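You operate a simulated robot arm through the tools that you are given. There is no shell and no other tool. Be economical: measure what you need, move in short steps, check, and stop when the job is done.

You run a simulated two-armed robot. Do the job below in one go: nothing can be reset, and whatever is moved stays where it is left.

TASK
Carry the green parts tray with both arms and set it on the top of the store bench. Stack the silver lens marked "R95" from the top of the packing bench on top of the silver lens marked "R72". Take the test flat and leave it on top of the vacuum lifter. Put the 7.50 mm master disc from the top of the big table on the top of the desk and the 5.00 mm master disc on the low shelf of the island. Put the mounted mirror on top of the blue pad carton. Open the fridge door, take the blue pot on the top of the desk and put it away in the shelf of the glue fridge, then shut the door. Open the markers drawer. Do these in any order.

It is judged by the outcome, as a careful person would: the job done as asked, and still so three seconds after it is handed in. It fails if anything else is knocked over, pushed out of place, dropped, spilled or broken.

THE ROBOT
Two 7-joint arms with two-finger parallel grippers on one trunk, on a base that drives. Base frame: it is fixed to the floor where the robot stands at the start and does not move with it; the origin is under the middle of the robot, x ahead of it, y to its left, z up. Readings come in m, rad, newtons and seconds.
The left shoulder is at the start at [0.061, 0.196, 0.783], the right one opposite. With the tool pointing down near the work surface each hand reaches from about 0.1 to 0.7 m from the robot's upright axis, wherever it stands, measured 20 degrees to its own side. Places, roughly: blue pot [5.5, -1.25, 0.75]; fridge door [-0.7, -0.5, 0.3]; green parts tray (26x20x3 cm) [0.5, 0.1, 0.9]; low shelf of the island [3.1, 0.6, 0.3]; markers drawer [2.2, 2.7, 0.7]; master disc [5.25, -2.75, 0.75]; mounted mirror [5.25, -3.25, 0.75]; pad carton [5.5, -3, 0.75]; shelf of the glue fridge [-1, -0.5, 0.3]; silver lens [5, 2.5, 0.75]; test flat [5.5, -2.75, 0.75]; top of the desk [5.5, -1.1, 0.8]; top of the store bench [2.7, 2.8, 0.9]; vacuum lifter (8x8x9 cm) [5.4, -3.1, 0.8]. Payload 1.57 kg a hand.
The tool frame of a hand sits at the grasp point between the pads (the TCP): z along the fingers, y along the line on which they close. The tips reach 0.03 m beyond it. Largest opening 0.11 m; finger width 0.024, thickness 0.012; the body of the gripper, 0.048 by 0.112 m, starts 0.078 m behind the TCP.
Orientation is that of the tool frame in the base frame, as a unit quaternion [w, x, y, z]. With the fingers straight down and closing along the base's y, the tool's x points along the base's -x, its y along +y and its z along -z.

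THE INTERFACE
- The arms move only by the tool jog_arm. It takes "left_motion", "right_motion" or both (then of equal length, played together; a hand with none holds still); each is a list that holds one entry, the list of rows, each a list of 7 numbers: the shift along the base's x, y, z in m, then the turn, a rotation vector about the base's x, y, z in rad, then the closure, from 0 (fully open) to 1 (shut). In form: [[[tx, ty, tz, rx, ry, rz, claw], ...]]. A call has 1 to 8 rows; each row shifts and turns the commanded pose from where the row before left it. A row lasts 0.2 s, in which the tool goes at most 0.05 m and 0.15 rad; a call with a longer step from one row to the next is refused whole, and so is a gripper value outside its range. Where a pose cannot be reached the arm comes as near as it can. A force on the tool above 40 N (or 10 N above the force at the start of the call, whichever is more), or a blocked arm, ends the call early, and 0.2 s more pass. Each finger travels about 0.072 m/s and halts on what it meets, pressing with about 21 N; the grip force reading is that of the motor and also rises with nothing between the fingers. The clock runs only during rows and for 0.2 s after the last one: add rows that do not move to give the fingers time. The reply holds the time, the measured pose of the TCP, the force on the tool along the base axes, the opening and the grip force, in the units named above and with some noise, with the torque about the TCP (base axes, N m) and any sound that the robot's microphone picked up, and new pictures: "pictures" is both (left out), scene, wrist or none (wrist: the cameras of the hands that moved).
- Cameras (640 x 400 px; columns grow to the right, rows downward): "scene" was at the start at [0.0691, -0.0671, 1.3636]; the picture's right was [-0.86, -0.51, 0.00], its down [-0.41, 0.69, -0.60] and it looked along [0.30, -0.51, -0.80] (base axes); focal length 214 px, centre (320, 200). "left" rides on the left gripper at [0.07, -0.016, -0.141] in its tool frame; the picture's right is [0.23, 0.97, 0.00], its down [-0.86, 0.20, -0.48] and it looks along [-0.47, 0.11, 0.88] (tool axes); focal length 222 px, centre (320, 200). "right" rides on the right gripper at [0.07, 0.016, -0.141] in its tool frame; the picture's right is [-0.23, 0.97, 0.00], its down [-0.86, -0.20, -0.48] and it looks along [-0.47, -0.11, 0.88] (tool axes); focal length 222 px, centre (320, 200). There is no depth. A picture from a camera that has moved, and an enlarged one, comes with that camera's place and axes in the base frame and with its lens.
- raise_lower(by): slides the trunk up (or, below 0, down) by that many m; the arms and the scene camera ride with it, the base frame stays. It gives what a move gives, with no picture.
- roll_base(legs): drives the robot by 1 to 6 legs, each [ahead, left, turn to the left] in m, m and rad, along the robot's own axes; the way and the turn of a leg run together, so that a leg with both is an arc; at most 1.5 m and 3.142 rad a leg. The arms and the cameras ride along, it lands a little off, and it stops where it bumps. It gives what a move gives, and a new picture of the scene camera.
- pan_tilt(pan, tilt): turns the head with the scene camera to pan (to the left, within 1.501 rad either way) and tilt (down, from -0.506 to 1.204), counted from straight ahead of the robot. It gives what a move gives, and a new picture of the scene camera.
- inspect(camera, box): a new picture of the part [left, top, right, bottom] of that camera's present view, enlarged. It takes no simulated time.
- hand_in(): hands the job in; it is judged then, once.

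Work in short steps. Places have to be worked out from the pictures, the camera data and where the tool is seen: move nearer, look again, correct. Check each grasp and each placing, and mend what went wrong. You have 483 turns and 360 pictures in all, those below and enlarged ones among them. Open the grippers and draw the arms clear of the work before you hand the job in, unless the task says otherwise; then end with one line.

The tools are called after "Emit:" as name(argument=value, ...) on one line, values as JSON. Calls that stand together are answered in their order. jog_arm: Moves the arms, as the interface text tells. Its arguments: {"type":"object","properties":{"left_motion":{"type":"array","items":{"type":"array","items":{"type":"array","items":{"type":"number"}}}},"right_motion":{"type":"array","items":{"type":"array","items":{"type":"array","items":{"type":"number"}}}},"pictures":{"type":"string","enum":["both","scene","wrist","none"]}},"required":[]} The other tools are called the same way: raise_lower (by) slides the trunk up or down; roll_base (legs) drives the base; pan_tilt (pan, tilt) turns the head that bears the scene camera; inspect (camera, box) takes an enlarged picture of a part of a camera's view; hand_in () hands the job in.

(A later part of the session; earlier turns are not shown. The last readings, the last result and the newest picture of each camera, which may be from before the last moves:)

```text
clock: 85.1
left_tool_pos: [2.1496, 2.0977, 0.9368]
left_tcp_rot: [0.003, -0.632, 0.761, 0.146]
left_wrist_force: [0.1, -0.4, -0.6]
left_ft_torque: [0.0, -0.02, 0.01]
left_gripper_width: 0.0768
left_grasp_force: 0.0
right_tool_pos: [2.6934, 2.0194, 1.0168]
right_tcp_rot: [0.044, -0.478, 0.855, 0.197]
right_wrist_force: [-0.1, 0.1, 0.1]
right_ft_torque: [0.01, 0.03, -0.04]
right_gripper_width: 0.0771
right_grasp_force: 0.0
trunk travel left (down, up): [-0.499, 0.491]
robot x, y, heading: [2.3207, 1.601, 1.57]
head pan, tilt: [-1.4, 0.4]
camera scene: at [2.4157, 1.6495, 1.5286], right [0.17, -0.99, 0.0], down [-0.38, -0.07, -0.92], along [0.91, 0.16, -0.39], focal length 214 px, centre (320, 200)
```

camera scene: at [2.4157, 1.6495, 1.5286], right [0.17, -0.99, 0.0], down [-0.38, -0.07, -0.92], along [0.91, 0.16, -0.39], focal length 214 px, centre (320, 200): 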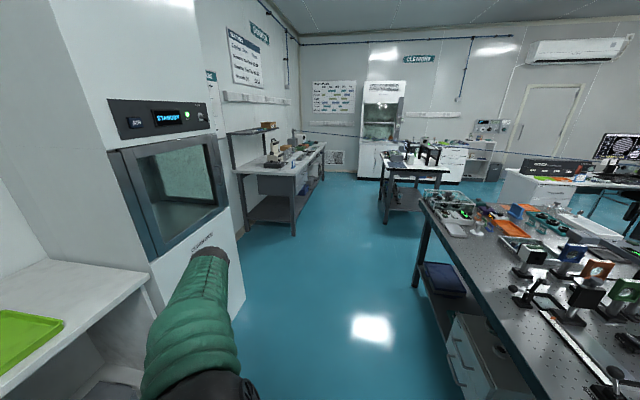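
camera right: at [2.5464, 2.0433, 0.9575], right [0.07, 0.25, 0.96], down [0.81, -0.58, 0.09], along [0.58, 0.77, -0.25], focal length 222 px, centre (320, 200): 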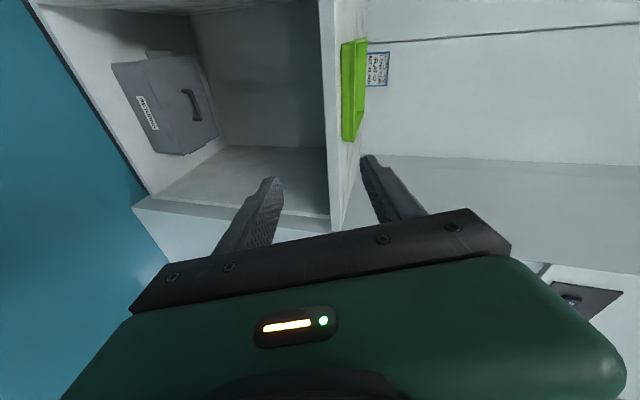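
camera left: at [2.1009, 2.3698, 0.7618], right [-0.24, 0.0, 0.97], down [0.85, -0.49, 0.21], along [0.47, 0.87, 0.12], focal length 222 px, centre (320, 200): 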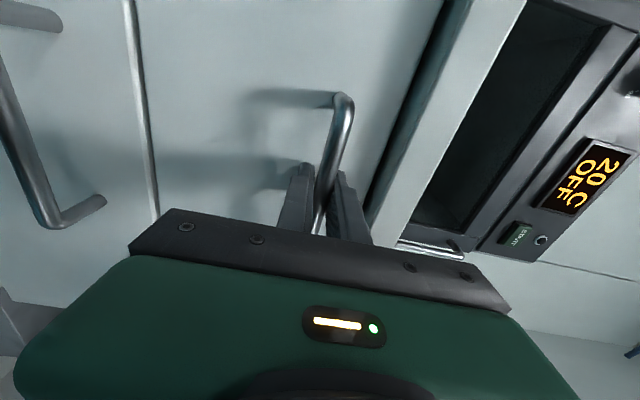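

Both wrists still need a bit of turn; I finish that, then strafe right along the aisle toward the packing bench (front of it near y≈2.3, x≈4–5.5).

Emit:
jog_arm(left_motion=[[[0, 0, 0.01, -0.0864, -0.0864, 0.0864, 0.3], [0, 0, 0.01, -0.0864, -0.0864, 0.0864, 0.3], [0, 0, 0.01, -0.02, -0.02, 0.02, 0.3], [0, 0, 0, 0, 0, 0, 0.3], [0, 0, 0, 0, 0, 0, 0.3], [0, 0, 0, 0, 0, 0, 0.3]]], right_motion=[[[-0.03, 0, 0, -0.069, -0.044, 0.11, 0.3], [-0.03, 0, 0, -0.069, -0.044, 0.11, 0.3], [-0.03, 0, 0, -0.069, -0.044, 0.11, 0.3], [-0.03, 0, 0, -0.069, -0.044, 0.11, 0.3], [-0.03, 0, 0, -0.069, -0.044, 0.11, 0.3], [0, 0, 0, 0, 0, 0, 0.3]]], pictures="none")

Emit:
roll_base(legs=[[0, -1.3, 0], [0, -1.2, 0]])

Emit:
pan_tilt(pan=0.0, tilt=0.5)

```text
clock: 85.7
left_tool_pos: [2.1487, 2.0985, 0.958]
left_tcp_rot: [0.001, -0.697, 0.716, 0.037]
left_wrist_force: [0.3, -0.1, 0.0]
left_ft_torque: [0.03, 0.04, 0.02]
left_gripper_width: 0.0768
left_grasp_force: 0.0
right_tool_pos: [2.7038, 1.9916, 1.0206]
right_tcp_rot: [0.032, -0.487, 0.862, 0.139]
right_wrist_force: [0.3, 0.3, 0.6]
right_ft_torque: [-0.01, -0.03, 0.01]
right_gripper_width: 0.0771
right_grasp_force: 0.1
trunk travel left (down, up): [-0.499, 0.491]
robot x, y, heading: [2.3283, 1.6031, 1.568]
head pan, tilt: [-1.4, 0.4]
stopped in row 3 (right hand): the arm was blocked; the commanded pose is now the measured one
```

```text
clock: 98.0
left_tool_pos: [4.6522, 2.1052, 0.9563]
left_tcp_rot: [0.002, -0.698, 0.715, 0.036]
left_wrist_force: [-0.5, -0.6, -0.1]
left_ft_torque: [-0.02, 0.02, 0.02]
left_gripper_width: 0.0769
left_grasp_force: 0.1
right_tool_pos: [5.2079, 2.0022, 1.0186]
right_tcp_rot: [0.032, -0.491, 0.859, 0.139]
right_wrist_force: [-0.4, 1.0, 0.1]
right_ft_torque: [0.0, 0.01, -0.01]
right_gripper_width: 0.0773
right_grasp_force: 0.1
trunk travel left (down, up): [-0.499, 0.491]
robot x, y, heading: [4.8321, 1.6135, 1.57]
head pan, tilt: [-1.4, 0.4]
camera scene: at [4.9189, 1.6591, 1.5294], right [0.17, -0.98, 0.0], down [-0.38, -0.07, -0.92], along [0.91, 0.16, -0.39], focal length 214 px, centre (320, 200)
```

scene: 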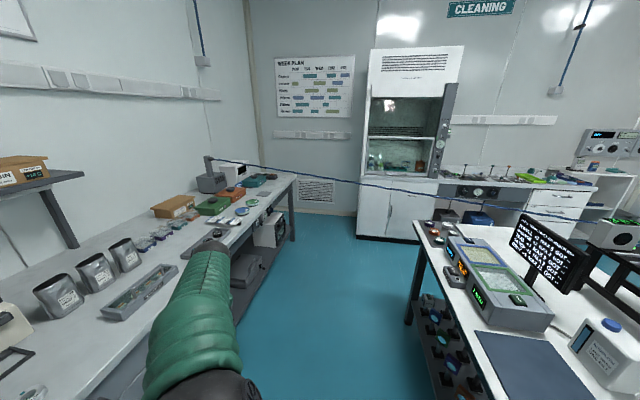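

```text
clock: 99.5
left_tool_pos: [4.6533, 2.1062, 0.9577]
left_tcp_rot: [0.002, -0.698, 0.715, 0.037]
left_wrist_force: [-0.1, -0.4, 0.0]
left_ft_torque: [-0.01, 0.0, -0.01]
left_gripper_width: 0.077
left_grasp_force: 0.0
right_tool_pos: [5.2114, 1.9992, 1.0176]
right_tcp_rot: [0.033, -0.487, 0.861, 0.141]
right_wrist_force: [0.2, -0.1, -0.4]
right_ft_torque: [0.01, 0.03, -0.01]
right_gripper_width: 0.0773
right_grasp_force: 0.0
trunk travel left (down, up): [-0.499, 0.491]
robot x, y, heading: [4.8311, 1.6136, 1.578]
head pan, tilt: [0.0, 0.499]
camera scene: at [4.8291, 1.7339, 1.5197], right [1.0, 0.0, 0.0], down [0.0, -0.48, -0.88], along [0.0, 0.88, -0.48], focal length 214 px, centre (320, 200)
```

scene: 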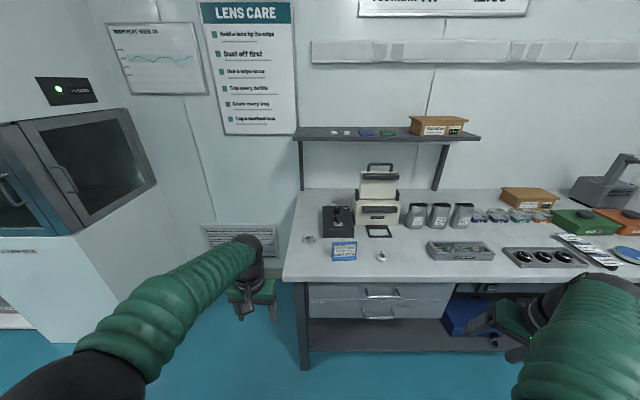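

The packing bench is in view; two small silver items near (309, 239) and (381, 256). I enlarge.

Emit:
inspect(camera="scene", box=[280, 190, 480, 290])

Emit:
inspect(camera="scene", box=[460, 190, 640, 290])

```text
3.20 times, centred on (380, 240) of scene
camera zoom: at [4.8291, 1.7339, 1.5197], right [1.0, 0.0, 0.0], down [0.0, -0.48, -0.88], along [0.0, 0.88, -0.48], focal length 686 px, centre (128, 72)
```

zoom: 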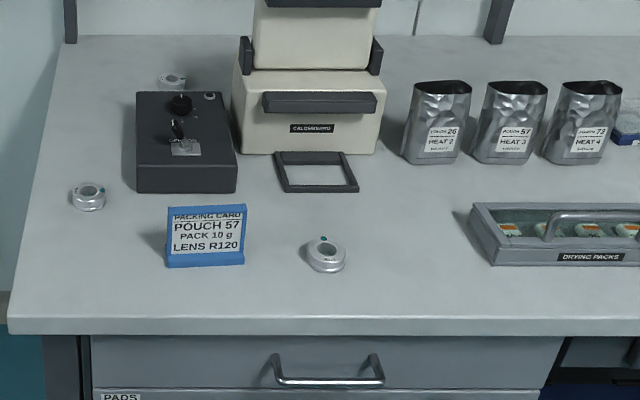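

```text
3.56 times, centred on (550, 240) of scene
camera zoom: at [4.8291, 1.7339, 1.5197], right [1.0, 0.0, 0.0], down [0.0, -0.48, -0.88], along [0.0, 0.88, -0.48], focal length 763 px, centre (-498, 58)
```

zoom: 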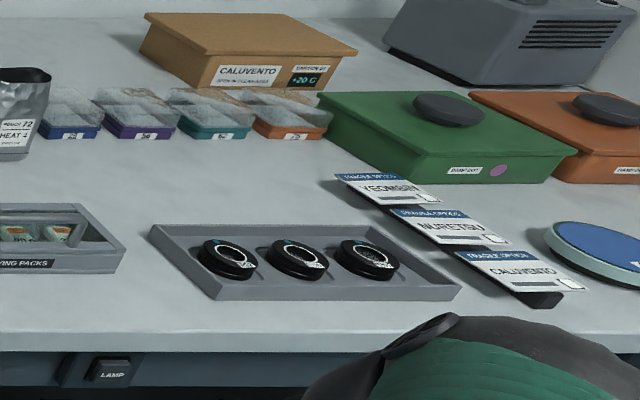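

Three silver lenses: about (4.76, 2.68), (5.13, 2.53) and one behind the black box. I enlarge each to read marks.

Emit:
inspect(camera="scene", box=[371, 248, 395, 263])

Emit:
inspect(camera="scene", box=[297, 231, 321, 246])

```text
16.00 times, centred on (383, 256) of scene
camera zoom: at [4.8291, 1.7339, 1.5197], right [1.0, 0.0, 0.0], down [0.0, -0.48, -0.88], along [0.0, 0.88, -0.48], focal length 3432 px, centre (-688, -688)
```

zoom: 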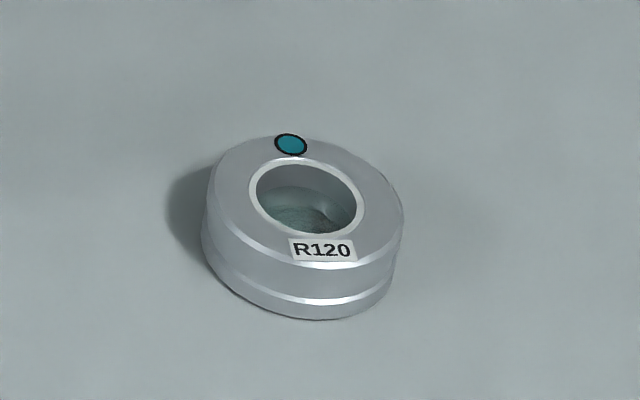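

```text
16.00 times, centred on (309, 238) of scene
camera zoom: at [4.8291, 1.7339, 1.5197], right [1.0, 0.0, 0.0], down [0.0, -0.48, -0.88], along [0.0, 0.88, -0.48], focal length 3432 px, centre (496, -416)
```

zoom: 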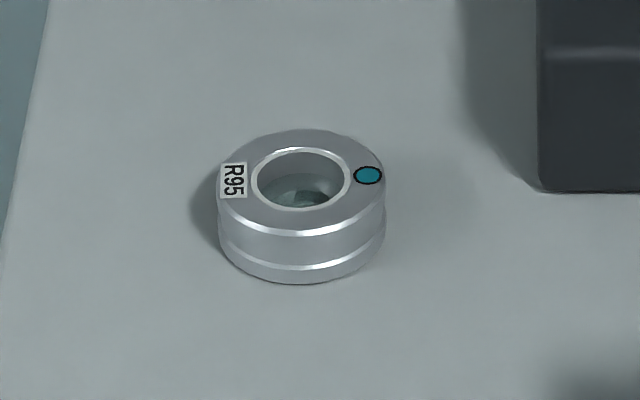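

R95 is the left one; R120 is a decoy. I check the one behind the box.

Emit:
inspect(camera="scene", box=[322, 207, 346, 222])

```text
16.00 times, centred on (334, 214) of scene
camera zoom: at [4.8291, 1.7339, 1.5197], right [1.0, 0.0, 0.0], down [0.0, -0.48, -0.88], along [0.0, 0.88, -0.48], focal length 3432 px, centre (96, -32)
```

zoom: 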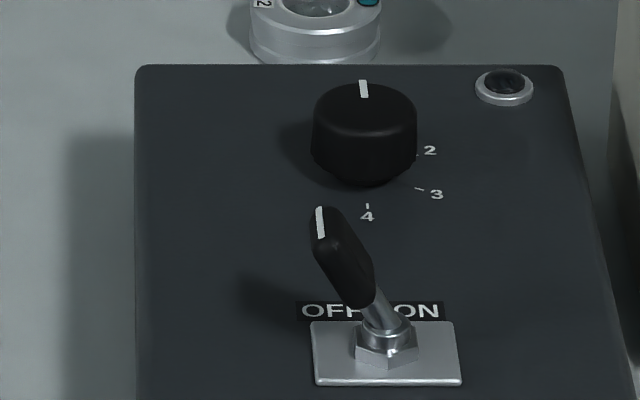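

The hidden lens's mark ends in "2" (R72), sitting behind the black box at about (4.93, 3.09), which is deep for a front reach. I look at the gap left of the bench.

Emit:
pan_tilt(pan=0.7, tilt=0.7)

```text
clock: 100.6
left_tool_pos: [4.6534, 2.1056, 0.9582]
left_tcp_rot: [0.002, -0.698, 0.715, 0.038]
left_wrist_force: [0.2, 0.2, 0.1]
left_ft_torque: [-0.02, 0.03, -0.02]
left_gripper_width: 0.0771
left_grasp_force: 0.0
right_tool_pos: [5.2109, 2.0004, 1.0194]
right_tcp_rot: [0.032, -0.487, 0.861, 0.141]
right_wrist_force: [0.5, -0.3, 0.3]
right_ft_torque: [-0.01, 0.01, 0.0]
right_gripper_width: 0.0773
right_grasp_force: 0.1
trunk travel left (down, up): [-0.499, 0.491]
robot x, y, heading: [4.8298, 1.6111, 1.578]
head pan, tilt: [0.7, 0.7]
camera scene: at [4.7746, 1.7076, 1.5023], right [0.76, 0.65, 0.0], down [0.42, -0.49, -0.76], along [-0.5, 0.58, -0.64], focal length 214 px, centre (320, 200)
```

scene: 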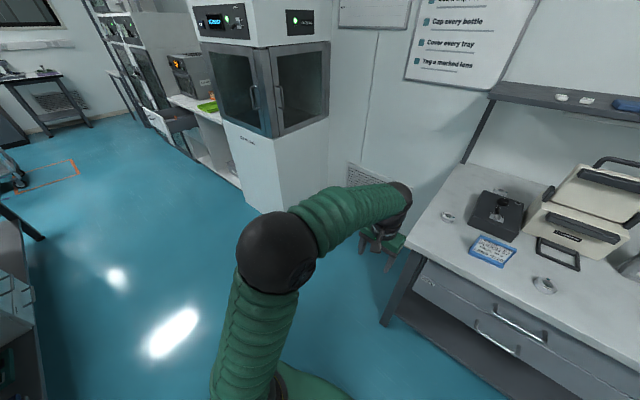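

There's over a metre of free floor left of the bench, so I'll work from its left end facing +x. First I try to free the right wrist by returning it toward its starting pose.

Emit:
jog_arm(right_motion=[[[0.02, -0.02, 0, 0, 0, 0, 0.3], [0.02, -0.02, 0, -0.04, -0.026, 0.09, 0.3], [0.02, -0.01, 0, -0.04, -0.026, 0.09, 0.3], [0.01, -0.01, 0, -0.04, -0.026, 0.09, 0.3], [0, 0, 0, -0.04, -0.026, 0.09, 0.3], [0, 0, 0, -0.04, -0.026, 0.09, 0.3], [0, 0, 0, -0.04, -0.026, 0.09, 0.3]]], pictures="none")

```text
clock: 102.2
left_tool_pos: [4.6543, 2.1069, 0.9582]
left_tcp_rot: [0.003, -0.698, 0.715, 0.038]
left_wrist_force: [0.2, -0.3, -1.0]
left_ft_torque: [0.04, 0.01, 0.01]
left_gripper_width: 0.0768
left_grasp_force: 0.1
right_tool_pos: [5.2782, 1.9413, 1.0185]
right_tcp_rot: [0.0, 0.711, -0.703, -0.002]
right_wrist_force: [-0.3, -0.6, 0.5]
right_ft_torque: [0.02, 0.0, 0.0]
right_gripper_width: 0.077
right_grasp_force: 0.0
trunk travel left (down, up): [-0.499, 0.491]
robot x, y, heading: [4.8269, 1.6129, 1.575]
head pan, tilt: [0.7, 0.7]
```

The right hand is back to fingers-down. I strafe left, turn right to face +x, then strafe left into the gap beside the bench.

Emit:
roll_base(legs=[[0, 0.78, 0], [0, 0, -1.575], [0, 1.15, 0]])

Emit:
pan_tilt(pan=0.1, tilt=0.6)

```text
clock: 115.6
left_tool_pos: [4.5441, 2.9347, 0.9569]
left_tcp_rot: [0.028, 0.012, 0.999, 0.026]
left_wrist_force: [0.5, 0.4, -0.3]
left_ft_torque: [0.0, 0.02, 0.01]
left_gripper_width: 0.0769
left_grasp_force: 0.1
right_tool_pos: [4.3802, 2.3085, 1.0178]
right_tcp_rot: [0.003, -0.005, 1.0, 0.002]
right_wrist_force: [0.7, -0.1, 0.2]
right_ft_torque: [0.03, 0.0, 0.01]
right_gripper_width: 0.077
right_grasp_force: 0.1
trunk travel left (down, up): [-0.499, 0.491]
robot x, y, heading: [4.0471, 2.7588, 0.002]
head pan, tilt: [0.7, 0.7]
camera scene: at [4.1468, 2.8094, 1.5022], right [0.65, -0.76, 0.0], down [-0.49, -0.42, -0.77], along [0.58, 0.5, -0.64], focal length 214 px, centre (320, 200)
```

scene: 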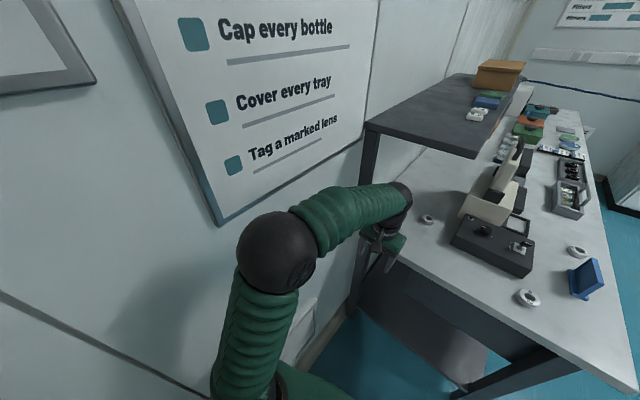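

```text
clock: 116.6
left_tool_pos: [4.5441, 2.9343, 0.9576]
left_tcp_rot: [0.029, 0.011, 0.999, 0.025]
left_wrist_force: [0.4, 0.6, -0.9]
left_ft_torque: [-0.01, 0.01, -0.01]
left_gripper_width: 0.0772
left_grasp_force: 0.1
right_tool_pos: [4.3796, 2.3103, 1.0191]
right_tcp_rot: [0.003, -0.005, 1.0, 0.003]
right_wrist_force: [0.3, 0.5, -0.1]
right_ft_torque: [0.01, -0.03, -0.01]
right_gripper_width: 0.0771
right_grasp_force: 0.0
trunk travel left (down, up): [-0.499, 0.491]
robot x, y, heading: [4.0484, 2.7642, 0.002]
head pan, tilt: [0.099, 0.6]
camera scene: at [4.17, 2.7657, 1.5107], right [0.1, -0.99, 0.0], down [-0.56, -0.06, -0.82], along [0.82, 0.09, -0.57], focal length 214 px, centre (320, 200)
```

scene: 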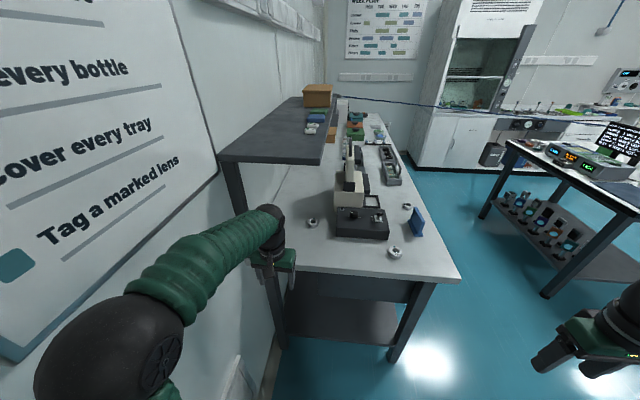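

Triangulating: bench top z≈0.86, R95 at ≈(4.77, 2.535), R72 at ≈(4.905, 2.886) under the shelf (bottom ≈1.26). I lower the trunk so the arm comes in flatter, raise the hands, and drive nearer with R95 ahead.

Emit:
raise_lower(by=-0.15)

Emit:
jog_arm(left_motion=[[[-0.02, -0.02, 0.05, -0.025, 0.029, 0.011, 0.2], [-0.02, -0.02, 0.05, -0.025, 0.029, 0.011, 0.2], [-0.02, -0.02, 0.05, 0, 0, 0, 0.2], [-0.02, -0.02, 0.05, 0, 0, 0, 0.2]]], right_motion=[[[0, 0, 0.05, 0, 0, 0, 0.2], [0, 0, 0.05, 0, 0, 0, 0.2], [0, 0, 0.05, 0, 0, 0, 0.2], [0, 0, 0.0, 0, 0, 0, 0.2]]], pictures="none")

Emit:
roll_base(legs=[[0, -0.27, 0], [0.25, 0, 0]])

```text
clock: 118.4
left_tool_pos: [4.5441, 2.9352, 0.8079]
left_tcp_rot: [0.028, 0.012, 0.999, 0.025]
left_wrist_force: [-0.6, 0.0, 0.8]
left_ft_torque: [-0.03, -0.02, 0.03]
left_gripper_width: 0.0768
left_grasp_force: 0.2
right_tool_pos: [4.3791, 2.3099, 0.8683]
right_tcp_rot: [0.004, -0.006, 1.0, 0.002]
right_wrist_force: [-0.3, 0.3, 0.1]
right_ft_torque: [0.03, -0.01, 0.01]
right_gripper_width: 0.077
right_grasp_force: 0.0
trunk travel left (down, up): [-0.349, 0.641]
robot x, y, heading: [4.0542, 2.7592, 0.005]
head pan, tilt: [0.099, 0.6]
```

```text
refused: row 1 steps farther than a row can; nothing moved
```

```text
clock: 121.2
left_tool_pos: [4.6655, 2.6678, 0.8057]
left_tcp_rot: [0.01, 0.003, 1.0, 0.023]
left_wrist_force: [-0.4, 0.0, 0.5]
left_ft_torque: [0.0, -0.03, 0.03]
left_gripper_width: 0.0769
left_grasp_force: 0.0
right_tool_pos: [4.5134, 2.0424, 0.8694]
right_tcp_rot: [0.003, -0.007, 1.0, 0.003]
right_wrist_force: [-0.4, 0.6, -0.1]
right_ft_torque: [0.01, 0.02, -0.02]
right_gripper_width: 0.0767
right_grasp_force: 0.1
trunk travel left (down, up): [-0.349, 0.641]
robot x, y, heading: [4.1833, 2.4907, 0.004]
head pan, tilt: [0.099, 0.6]
stopped in leg 2: the force on the tool passed its limit at 115 N (the readings are from after the stop); the commanded pose is now the measured one
camera scene: at [4.3024, 2.4962, 1.3605], right [0.1, -0.99, 0.0], down [-0.56, -0.06, -0.82], along [0.82, 0.09, -0.57], focal length 214 px, centre (320, 200)
```

scene: 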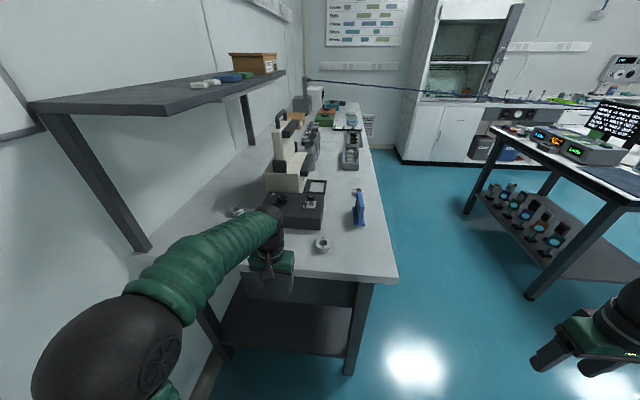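

My arm move was refused and the left hand bumped the bench end; nothing on the bench appears disturbed. I back off and raise the hands.

Emit:
roll_base(legs=[[-0.1, 0, 0]])

Emit:
jog_arm(left_motion=[[[0, 0, 0.04, 0, 0, 0, 0.2], [0, 0, 0.04, 0, 0, 0, 0.2], [0, 0, 0.04, 0, 0, 0, 0.2], [0, -0.04, 0.02, 0, 0, 0, 0.2], [0, -0.04, 0, 0, 0, 0, 0.2], [0, -0.04, 0.0, 0, 0, 0, 0.2]]], right_motion=[[[0, 0, 0.04, 0, 0, 0, 0.2], [0, 0, 0.04, 0, 0, 0, 0.2], [0, 0, 0.04, 0, 0, 0, 0.2], [0, 0, 0.04, 0, 0, 0, 0.2], [0, 0, 0, 0, 0, 0, 0.2], [0, 0, 0, 0, 0, 0, 0.2]]])

```text
clock: 122.4
left_tool_pos: [4.5646, 2.6673, 0.8073]
left_tcp_rot: [0.011, 0.003, 1.0, 0.024]
left_wrist_force: [-0.7, 0.3, 0.7]
left_ft_torque: [0.02, 0.0, 0.01]
left_gripper_width: 0.0769
left_grasp_force: 0.1
right_tool_pos: [4.4113, 2.0418, 0.8697]
right_tcp_rot: [0.004, -0.006, 1.0, 0.002]
right_wrist_force: [-0.2, 0.9, 1.1]
right_ft_torque: [-0.04, -0.06, -0.03]
right_gripper_width: 0.0769
right_grasp_force: 0.1
trunk travel left (down, up): [-0.349, 0.641]
robot x, y, heading: [4.0821, 2.4914, 0.001]
head pan, tilt: [0.099, 0.6]
camera scene: at [4.2013, 2.4957, 1.3608], right [0.1, -0.99, 0.0], down [-0.56, -0.06, -0.82], along [0.82, 0.09, -0.57], focal length 214 px, centre (320, 200)
```

scene: 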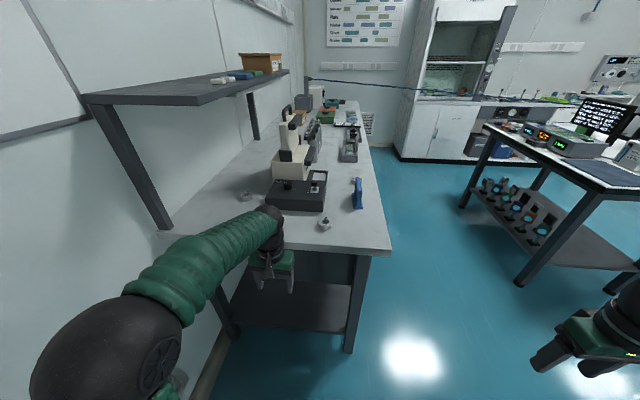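

```text
clock: 123.8
left_tool_pos: [4.5643, 2.5467, 0.9473]
left_tcp_rot: [0.011, 0.003, 1.0, 0.026]
left_wrist_force: [0.4, -0.6, -0.1]
left_ft_torque: [0.05, -0.01, 0.02]
left_gripper_width: 0.0881
left_grasp_force: 0.0
right_tool_pos: [4.4112, 2.0401, 1.0282]
right_tcp_rot: [0.003, -0.006, 1.0, 0.002]
right_wrist_force: [-0.7, 0.0, -0.3]
right_ft_torque: [-0.01, -0.04, 0.01]
right_gripper_width: 0.088
right_grasp_force: 0.0
trunk travel left (down, up): [-0.349, 0.641]
robot x, y, heading: [4.0808, 2.4862, 0.008]
head pan, tilt: [0.099, 0.6]
camera scene: at [4.2028, 2.4936, 1.3607], right [0.1, -0.99, 0.0], down [-0.56, -0.06, -0.82], along [0.82, 0.09, -0.57], focal length 214 px, centre (320, 200)
camera right: at [4.3414, 2.0556, 1.17], right [0.21, 0.98, 0.01], down [0.85, -0.19, 0.48], along [0.47, -0.1, -0.88], focal length 222 px, centre (320, 200)
camera left: at [4.4919, 2.5231, 1.0849], right [-0.22, 0.97, 0.04], down [0.85, 0.17, 0.51], along [0.49, 0.15, -0.86], focal length 222 px, centre (320, 200)
```

scene: 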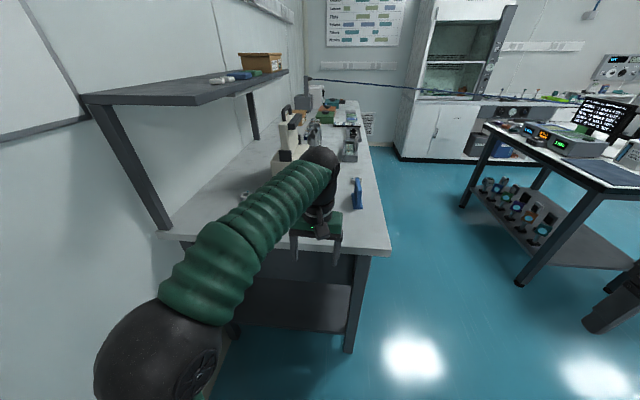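
right: 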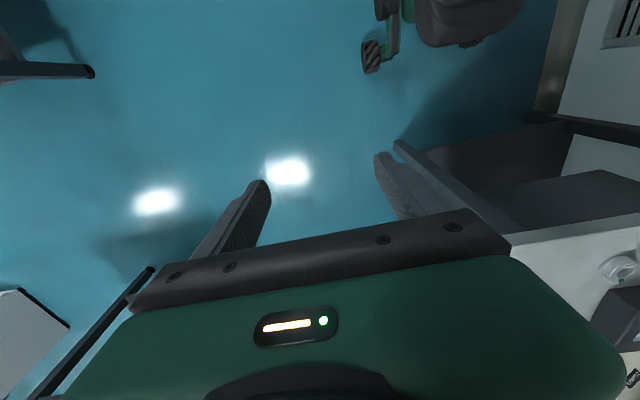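
left: 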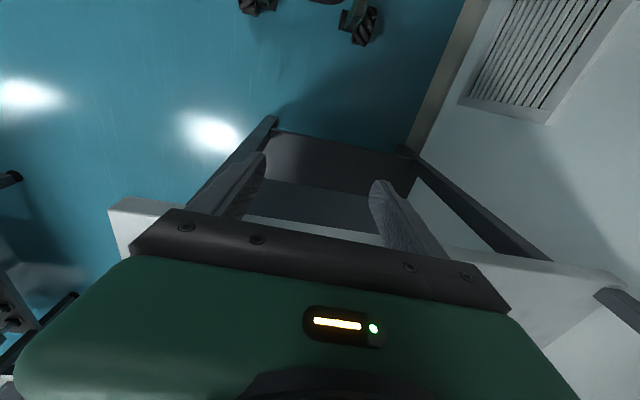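

I level the left hand and drive 17 cm ahead over the bench end, keeping tips above the lens.

Emit:
jog_arm(left_motion=[[[0, 0, 0.02, -0.052, 0.022, 0.006, 0.2], [0, 0, 0, 0, 0, 0, 0.2]]], pictures="none")

Emit:
roll_base(legs=[[0.15, 0, 0]])

Emit:
inspect(camera="left", box=[0, 0, 640, 400])

```text
clock: 124.4
left_tool_pos: [4.5646, 2.5464, 0.9665]
left_tcp_rot: [-0.001, 0.001, 1.0, -0.003]
left_wrist_force: [0.5, 1.4, 0.8]
left_ft_torque: [0.0, -0.01, 0.01]
left_gripper_width: 0.088
left_grasp_force: 0.0
right_tool_pos: [4.4113, 2.0403, 1.0288]
right_tcp_rot: [0.003, -0.006, 1.0, 0.001]
right_wrist_force: [-0.1, -0.2, -0.1]
right_ft_torque: [0.01, -0.01, -0.03]
right_gripper_width: 0.0876
right_grasp_force: 0.2
trunk travel left (down, up): [-0.349, 0.641]
robot x, y, heading: [4.0843, 2.4901, 0.006]
head pan, tilt: [0.099, 0.6]
```

```text
clock: 125.7
left_tool_pos: [4.7158, 2.5474, 0.9656]
left_tcp_rot: [-0.002, 0.0, 1.0, -0.002]
left_wrist_force: [-0.1, 0.2, 0.4]
left_ft_torque: [0.03, -0.01, -0.02]
left_gripper_width: 0.0881
left_grasp_force: 0.1
right_tool_pos: [4.5608, 2.0416, 1.0282]
right_tcp_rot: [0.003, -0.006, 1.0, 0.001]
right_wrist_force: [-0.9, 0.4, -0.4]
right_ft_torque: [0.0, 0.04, -0.01]
right_gripper_width: 0.0878
right_grasp_force: 0.1
trunk travel left (down, up): [-0.349, 0.641]
robot x, y, heading: [4.2337, 2.4855, 0.003]
head pan, tilt: [0.099, 0.6]
camera scene: at [4.3537, 2.4956, 1.3606], right [0.1, -0.99, 0.0], down [-0.56, -0.06, -0.82], along [0.82, 0.09, -0.57], focal length 214 px, centre (320, 200)
```

scene: 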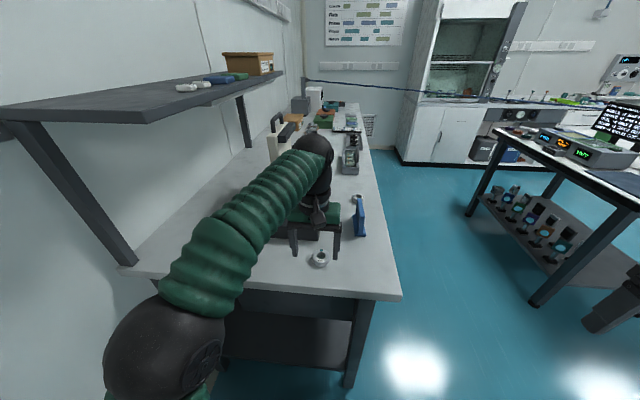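

```text
1.00 times, centred on (320, 200) of left (not enlarged: the box is as wide or as high as the picture)
camera zoom: at [4.6463, 2.531, 1.1074], right [-0.23, 0.97, 0.0], down [0.86, 0.2, 0.48], along [0.46, 0.11, -0.88], focal length 222 px, centre (320, 200)
```

zoom: 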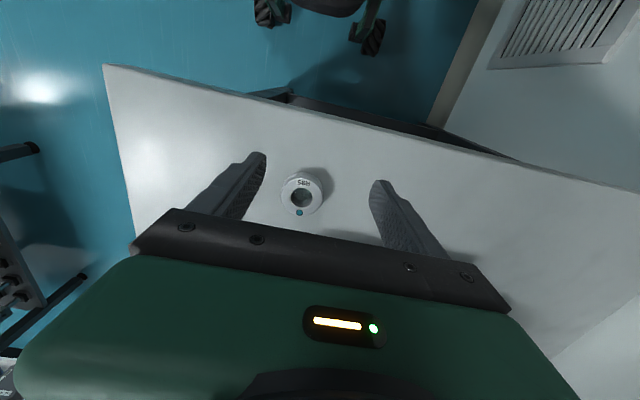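

R95 computes to (4.76, 2.538). I centre over it and descend partway.

Emit:
jog_arm(left_motion=[[[0.022, -0.005, 0, 0, 0, 0, 0.2], [0.022, -0.0045, 0, 0, 0, 0, 0.2], [0, 0, -0.02, 0, 0, 0, 0.2], [0, 0, -0.015, 0, 0, 0, 0.2], [0, 0, 0, 0, 0, 0, 0.2]]], pictures="wrist")

```text
clock: 126.9
left_tool_pos: [4.7581, 2.5382, 0.934]
left_tcp_rot: [0.001, 0.0, 1.0, -0.002]
left_wrist_force: [0.2, 0.7, 0.4]
left_ft_torque: [-0.01, -0.01, 0.01]
left_gripper_width: 0.088
left_grasp_force: 0.2
right_tool_pos: [4.5611, 2.0412, 1.0284]
right_tcp_rot: [0.004, -0.006, 1.0, 0.002]
right_wrist_force: [0.6, -0.8, -0.1]
right_ft_torque: [0.0, 0.03, -0.03]
right_gripper_width: 0.0879
right_grasp_force: 0.0
trunk travel left (down, up): [-0.349, 0.641]
robot x, y, heading: [4.2337, 2.489, 0.003]
head pan, tilt: [0.099, 0.6]
camera left: at [4.6879, 2.5211, 1.0735], right [-0.23, 0.97, 0.0], down [0.86, 0.2, 0.48], along [0.47, 0.11, -0.88], focal length 222 px, centre (320, 200)
```

left: 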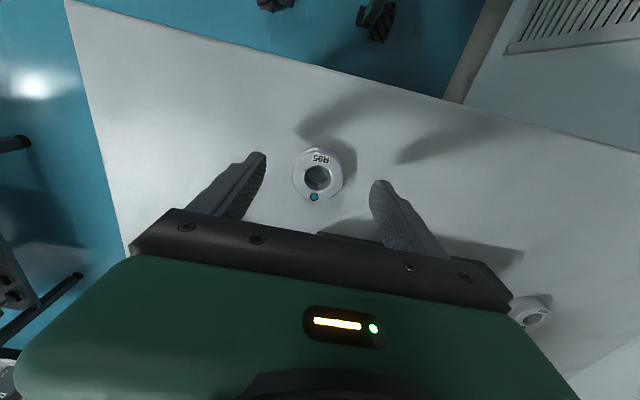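

Centred. I keep descending in small steps to find the surface height, watching forces.

Emit:
jog_arm(left_motion=[[[0.004, 0, -0.01, 0, 0, 0, 0.2], [0, 0, -0.01, 0, 0, 0, 0.2], [0, 0, -0.01, 0, 0, 0, 0.2], [0, 0, 0, 0, 0, 0, 0.2]]], pictures="wrist")

```text
clock: 127.9
left_tool_pos: [4.7628, 2.5377, 0.9035]
left_tcp_rot: [0.0, 0.001, 1.0, -0.002]
left_wrist_force: [0.3, 0.7, 0.2]
left_ft_torque: [-0.01, 0.01, -0.03]
left_gripper_width: 0.0877
left_grasp_force: 0.0
right_tool_pos: [4.5605, 2.0414, 1.0278]
right_tcp_rot: [0.003, -0.006, 1.0, 0.002]
right_wrist_force: [-0.1, 0.2, 0.2]
right_ft_torque: [-0.01, 0.0, 0.03]
right_gripper_width: 0.0881
right_grasp_force: 0.1
trunk travel left (down, up): [-0.349, 0.641]
robot x, y, heading: [4.2303, 2.4864, 0.003]
head pan, tilt: [0.099, 0.6]
camera left: at [4.6925, 2.5215, 1.0431], right [-0.23, 0.97, 0.0], down [0.86, 0.2, 0.48], along [0.47, 0.11, -0.88], focal length 222 px, centre (320, 200)
```

left: 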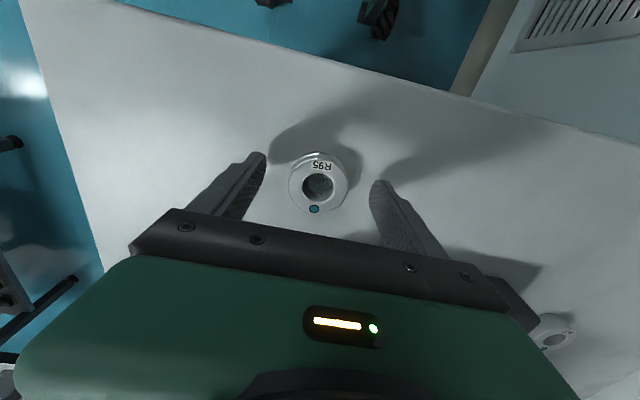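

Lens top now estimates near z≈0.855. I descend further with the force guard.

Emit:
jog_arm(left_motion=[[[0.004, 0, -0.008, 0, 0, 0, 0.25], [0, 0, -0.008, 0, 0, 0, 0.25], [0, 0, -0.006, 0, 0, 0, 0.25], [0, 0, 0, 0, 0, 0, 0.25]]], pictures="wrist")

```text
clock: 128.7
left_tool_pos: [4.7654, 2.5373, 0.8908]
left_tcp_rot: [0.009, 0.0, 1.0, -0.003]
left_wrist_force: [-8.5, 0.5, 16.9]
left_ft_torque: [0.79, 0.45, 0.27]
left_gripper_width: 0.082
left_grasp_force: 0.1
right_tool_pos: [4.559, 2.041, 1.0299]
right_tcp_rot: [0.005, -0.006, 1.0, 0.002]
right_wrist_force: [1.0, 0.3, 0.3]
right_ft_torque: [-0.02, 0.01, 0.0]
right_gripper_width: 0.088
right_grasp_force: 0.1
trunk travel left (down, up): [-0.349, 0.641]
robot x, y, heading: [4.2335, 2.4884, 0.0]
head pan, tilt: [0.099, 0.6]
stopped in row 3 (left hand): the force on the tool passed its limit at 48 N (the readings are from after the stop); the commanded pose is now the measured one
camera left: at [4.6934, 2.5223, 1.0302], right [-0.23, 0.97, -0.01], down [0.85, 0.2, 0.49], along [0.48, 0.1, -0.87], focal length 222 px, centre (320, 200)
```

left: 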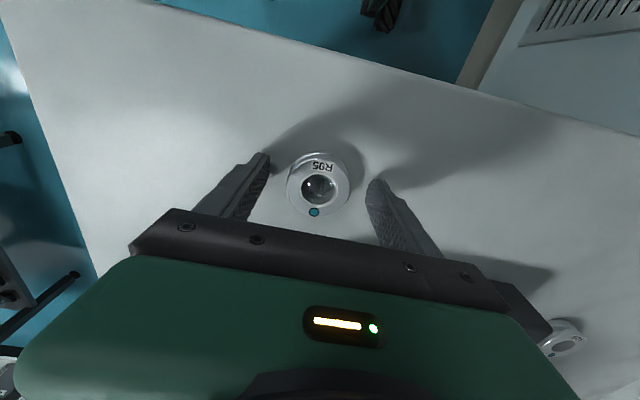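

The bench surface is at 0.861. I lift 6 mm, correct 3 mm in x, and close on R95.

Emit:
jog_arm(left_motion=[[[-0.002, 0, 0.004, 0, 0, 0, 0.3], [-0.001, -0.001, 0.003, 0, 0, 0, 0.4], [0, 0, 0, 0, 0, 0, 0.6], [0, 0, 0, 0, 0, 0, 0.8], [0, 0, 0, 0, 0, 0, 1], [0, 0, 0, 0, 0, 0, 1]]], pictures="wrist")

```text
clock: 130.1
left_tool_pos: [4.7659, 2.538, 0.8944]
left_tcp_rot: [0.008, 0.001, 1.0, -0.002]
left_wrist_force: [0.4, 0.8, -0.2]
left_ft_torque: [0.01, 0.0, -0.01]
left_gripper_width: 0.0487
left_grasp_force: 21.1
right_tool_pos: [4.5607, 2.0417, 1.0295]
right_tcp_rot: [0.004, -0.006, 1.0, 0.002]
right_wrist_force: [-0.4, 0.6, -0.5]
right_ft_torque: [-0.02, -0.01, 0.0]
right_gripper_width: 0.0879
right_grasp_force: 0.1
trunk travel left (down, up): [-0.349, 0.641]
robot x, y, heading: [4.2365, 2.4858, 0.008]
head pan, tilt: [0.099, 0.6]
camera left: at [4.6933, 2.5216, 1.0344], right [-0.23, 0.97, -0.01], down [0.85, 0.2, 0.49], along [0.48, 0.1, -0.87], focal length 222 px, centre (320, 200)
```

left: 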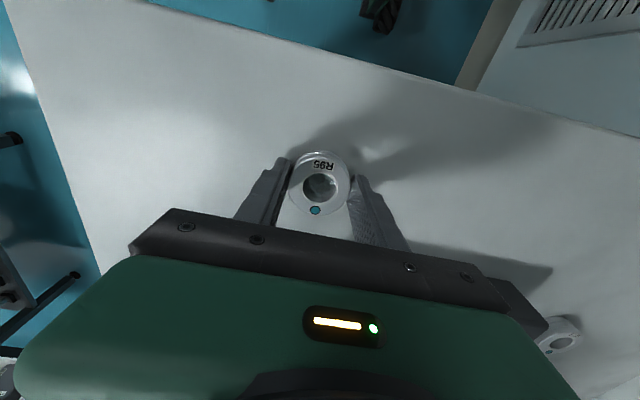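

R95 is held (48.7 mm). I lift 5 cm, pull back slightly from the box, and strafe left toward R72.

Emit:
jog_arm(left_motion=[[[0, 0, 0.02, 0, 0, 0, 1], [0, 0, 0.03, 0, 0, 0, 1], [-0.02, 0, 0.01, 0, 0, 0, 1], [-0.02, 0, 0, 0, 0, 0, 1]]], pictures="none")

Emit:
roll_base(legs=[[0, 0.2, 0]])

Emit:
inspect(camera="left", box=[0, 0, 640, 400])

```text
clock: 131.1
left_tool_pos: [4.725, 2.5368, 0.9542]
left_tcp_rot: [0.008, 0.001, 1.0, -0.002]
left_wrist_force: [-0.3, -0.1, -0.7]
left_ft_torque: [0.01, 0.03, 0.01]
left_gripper_width: 0.0486
left_grasp_force: 21.0
right_tool_pos: [4.5599, 2.0418, 1.0288]
right_tcp_rot: [0.004, -0.005, 1.0, 0.002]
right_wrist_force: [-0.2, 0.9, 0.2]
right_ft_torque: [-0.01, -0.03, -0.02]
right_gripper_width: 0.0881
right_grasp_force: 0.1
trunk travel left (down, up): [-0.349, 0.641]
robot x, y, heading: [4.2334, 2.4907, 0.003]
head pan, tilt: [0.099, 0.6]
```

```text
clock: 132.7
left_tool_pos: [4.7239, 2.7296, 0.9542]
left_tcp_rot: [0.007, 0.001, 1.0, 0.001]
left_wrist_force: [-1.1, -1.4, -0.9]
left_ft_torque: [0.08, 0.05, -0.02]
left_gripper_width: 0.0486
left_grasp_force: 20.7
right_tool_pos: [4.5603, 2.2343, 1.0263]
right_tcp_rot: [0.003, -0.006, 1.0, 0.006]
right_wrist_force: [-0.1, -1.3, -1.6]
right_ft_torque: [0.05, -0.02, -0.02]
right_gripper_width: 0.0878
right_grasp_force: 0.0
trunk travel left (down, up): [-0.349, 0.641]
robot x, y, heading: [4.2338, 2.6877, 0.01]
head pan, tilt: [0.099, 0.6]
camera scene: at [4.3522, 2.6847, 1.3607], right [0.1, -0.99, -0.01], down [-0.56, -0.05, -0.82], along [0.82, 0.09, -0.57], focal length 214 px, centre (320, 200)
```

scene: 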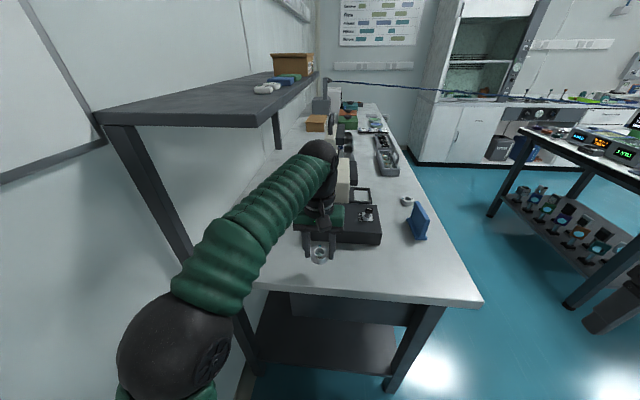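

```text
1.00 times, centred on (320, 200) of left (not enlarged: the box is as wide or as high as the picture)
camera zoom: at [4.6525, 2.7132, 1.0941], right [-0.23, 0.97, 0.0], down [0.85, 0.2, 0.49], along [0.48, 0.11, -0.87], focal length 222 px, centre (320, 200)
```

zoom: 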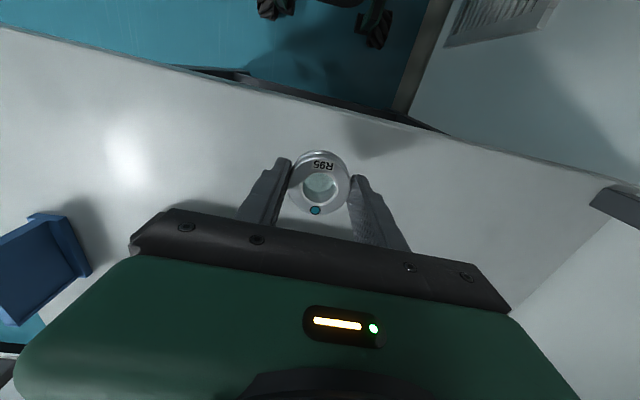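

R72 is hidden by my own arm here. I pull the hand back and right a little for a clean look at R72 with the scene camera.

Emit:
jog_arm(left_motion=[[[-0.04, -0.02, 0, 0, 0, 0, 1], [-0.04, -0.02, 0, 0, 0, 0, 1], [-0.04, -0.03, 0, 0, 0, 0, 1], [-0.03, -0.035, 0, 0, 0, 0, 1], [0, -0.04, 0, 0, 0, 0, 1], [0, -0.04, 0, 0, 0, 0, 1], [0, -0.04, 0, 0, 0, 0, 1]]], pictures="scene")

```text
clock: 134.1
left_tool_pos: [4.6269, 2.6387, 0.9537]
left_tcp_rot: [0.009, -0.103, 0.995, 0.003]
left_wrist_force: [-0.9, -0.4, -0.8]
left_ft_torque: [0.04, 0.02, 0.0]
left_gripper_width: 0.0485
left_grasp_force: 21.0
right_tool_pos: [4.5608, 2.2383, 1.0281]
right_tcp_rot: [0.003, -0.006, 1.0, 0.003]
right_wrist_force: [-1.1, -0.7, -0.1]
right_ft_torque: [0.03, 0.02, -0.05]
right_gripper_width: 0.0879
right_grasp_force: 0.1
trunk travel left (down, up): [-0.349, 0.641]
robot x, y, heading: [4.2331, 2.6876, 0.0]
head pan, tilt: [0.099, 0.6]
stopped in row 6 (left hand): the arm was blocked; the commanded pose is now the measured one
camera scene: at [4.3535, 2.69, 1.3609], right [0.1, -0.99, 0.0], down [-0.56, -0.06, -0.82], along [0.82, 0.09, -0.57], focal length 214 px, centre (320, 200)
```

scene: 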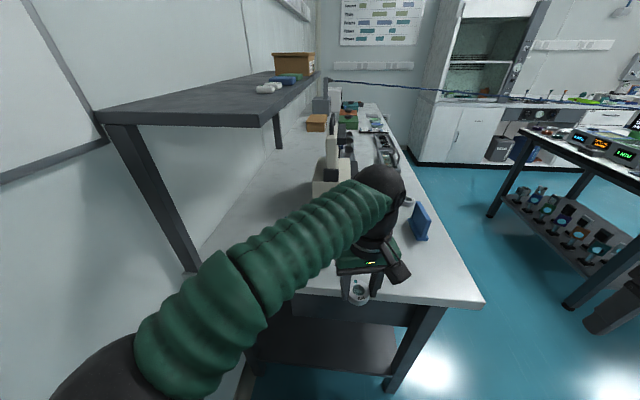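

The arm hit a limit and still blocks the view. I'll instead approach beside R72 (shy in x), straightening the hand, and check with the scene view from behind.

Emit:
jog_arm(left_motion=[[[0, 0.035, 0, 0, 0, -0.07, 1], [0, 0.035, 0, 0, 0, -0.07, 1], [0.01, 0.035, 0, 0, 0, -0.066, 1], [0.03, 0.035, 0, 0, 0, 0, 1], [0.03, 0.035, 0, 0, 0, 0, 1], [0.03, 0.03, 0, 0, 0, 0, 1], [0.03, 0.029, 0, 0, 0, 0, 1], [0.02, 0, 0, 0, 0, 0, 1]]])

```text
clock: 135.8
left_tool_pos: [4.7712, 2.8721, 0.9567]
left_tcp_rot: [0.012, 0.007, 1.0, -0.003]
left_wrist_force: [-0.2, -0.2, -0.2]
left_ft_torque: [0.0, 0.0, 0.01]
left_gripper_width: 0.0486
left_grasp_force: 20.2
right_tool_pos: [4.5609, 2.2408, 1.0312]
right_tcp_rot: [0.005, -0.005, 1.0, 0.001]
right_wrist_force: [0.4, 0.8, -0.2]
right_ft_torque: [-0.01, 0.02, 0.0]
right_gripper_width: 0.088
right_grasp_force: 0.0
trunk travel left (down, up): [-0.349, 0.641]
robot x, y, heading: [4.2301, 2.6902, 0.003]
head pan, tilt: [0.099, 0.6]
camera scene: at [4.353, 2.6955, 1.3606], right [0.1, -0.99, 0.0], down [-0.56, -0.06, -0.82], along [0.82, 0.09, -0.57], focal length 214 px, centre (320, 200)
camera left: at [4.6979, 2.8581, 1.0968], right [-0.21, 0.98, -0.01], down [0.85, 0.19, 0.5], along [0.49, 0.1, -0.87], focal length 222 px, centre (320, 200)
```

scene: 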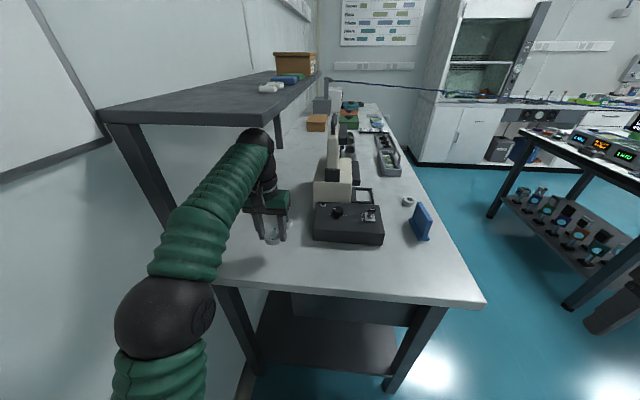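
left: 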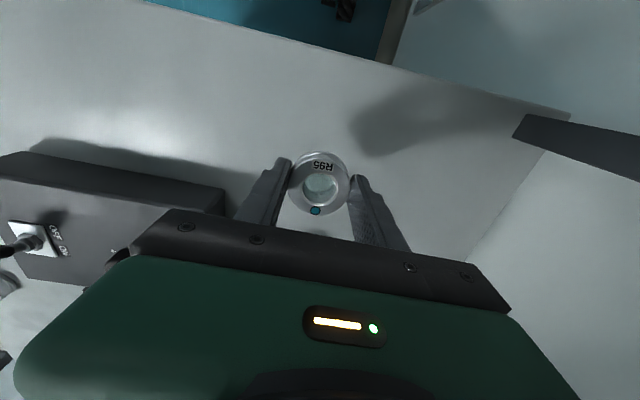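

The arm fits under the shelf. I enlarge the scene around the hand to find R72 behind R95.

Emit:
inspect(camera="scene", box=[235, 180, 335, 260])

```text
5.00 times, centred on (285, 220) of scene
camera zoom: at [4.353, 2.6955, 1.3606], right [0.1, -0.99, 0.0], down [-0.56, -0.06, -0.82], along [0.82, 0.09, -0.57], focal length 1072 px, centre (495, 100)
```

zoom: 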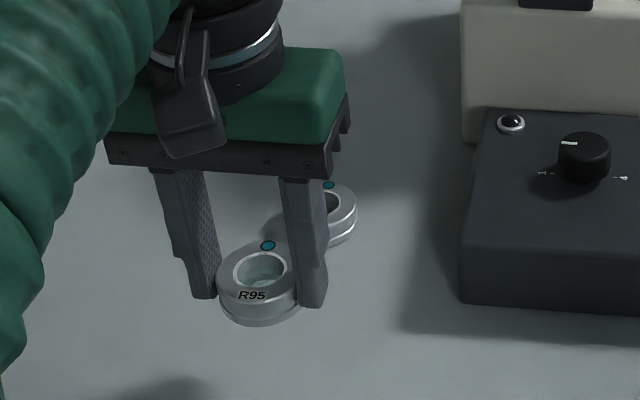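

Relative to the held R95, R72 lies 0.127 m further in x and about level in y → target TCP ≈ (4.898, 2.873). I drive 8 cm ahead and check again.

Emit:
roll_base(legs=[[0.08, 0, 0]])

Emit:
inspect(camera="scene", box=[235, 180, 335, 260])

```text
clock: 136.9
left_tool_pos: [4.8516, 2.873, 0.9561]
left_tcp_rot: [0.011, 0.007, 1.0, -0.003]
left_wrist_force: [-0.3, 0.8, -0.6]
left_ft_torque: [0.04, 0.03, -0.01]
left_gripper_width: 0.0487
left_grasp_force: 20.6
right_tool_pos: [4.6399, 2.2422, 1.0288]
right_tcp_rot: [0.004, -0.007, 1.0, 0.001]
right_wrist_force: [-0.4, 0.1, 0.8]
right_ft_torque: [0.05, 0.05, -0.02]
right_gripper_width: 0.0883
right_grasp_force: 0.0
trunk travel left (down, up): [-0.349, 0.641]
robot x, y, heading: [4.3129, 2.6892, 0.007]
head pan, tilt: [0.099, 0.6]
camera scene: at [4.4331, 2.6958, 1.3605], right [0.1, -0.99, 0.0], down [-0.56, -0.06, -0.82], along [0.82, 0.09, -0.57], focal length 214 px, centre (320, 200)
```

scene: 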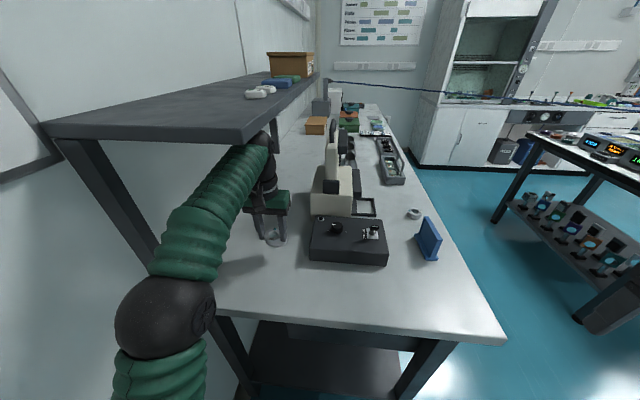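

```text
5.00 times, centred on (285, 220) of scene
camera zoom: at [4.4331, 2.6958, 1.3605], right [0.1, -0.99, 0.0], down [-0.56, -0.06, -0.82], along [0.82, 0.09, -0.57], focal length 1072 px, centre (495, 100)
```

zoom: 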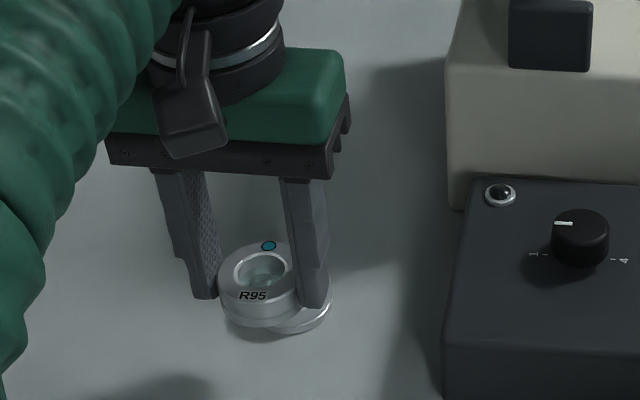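

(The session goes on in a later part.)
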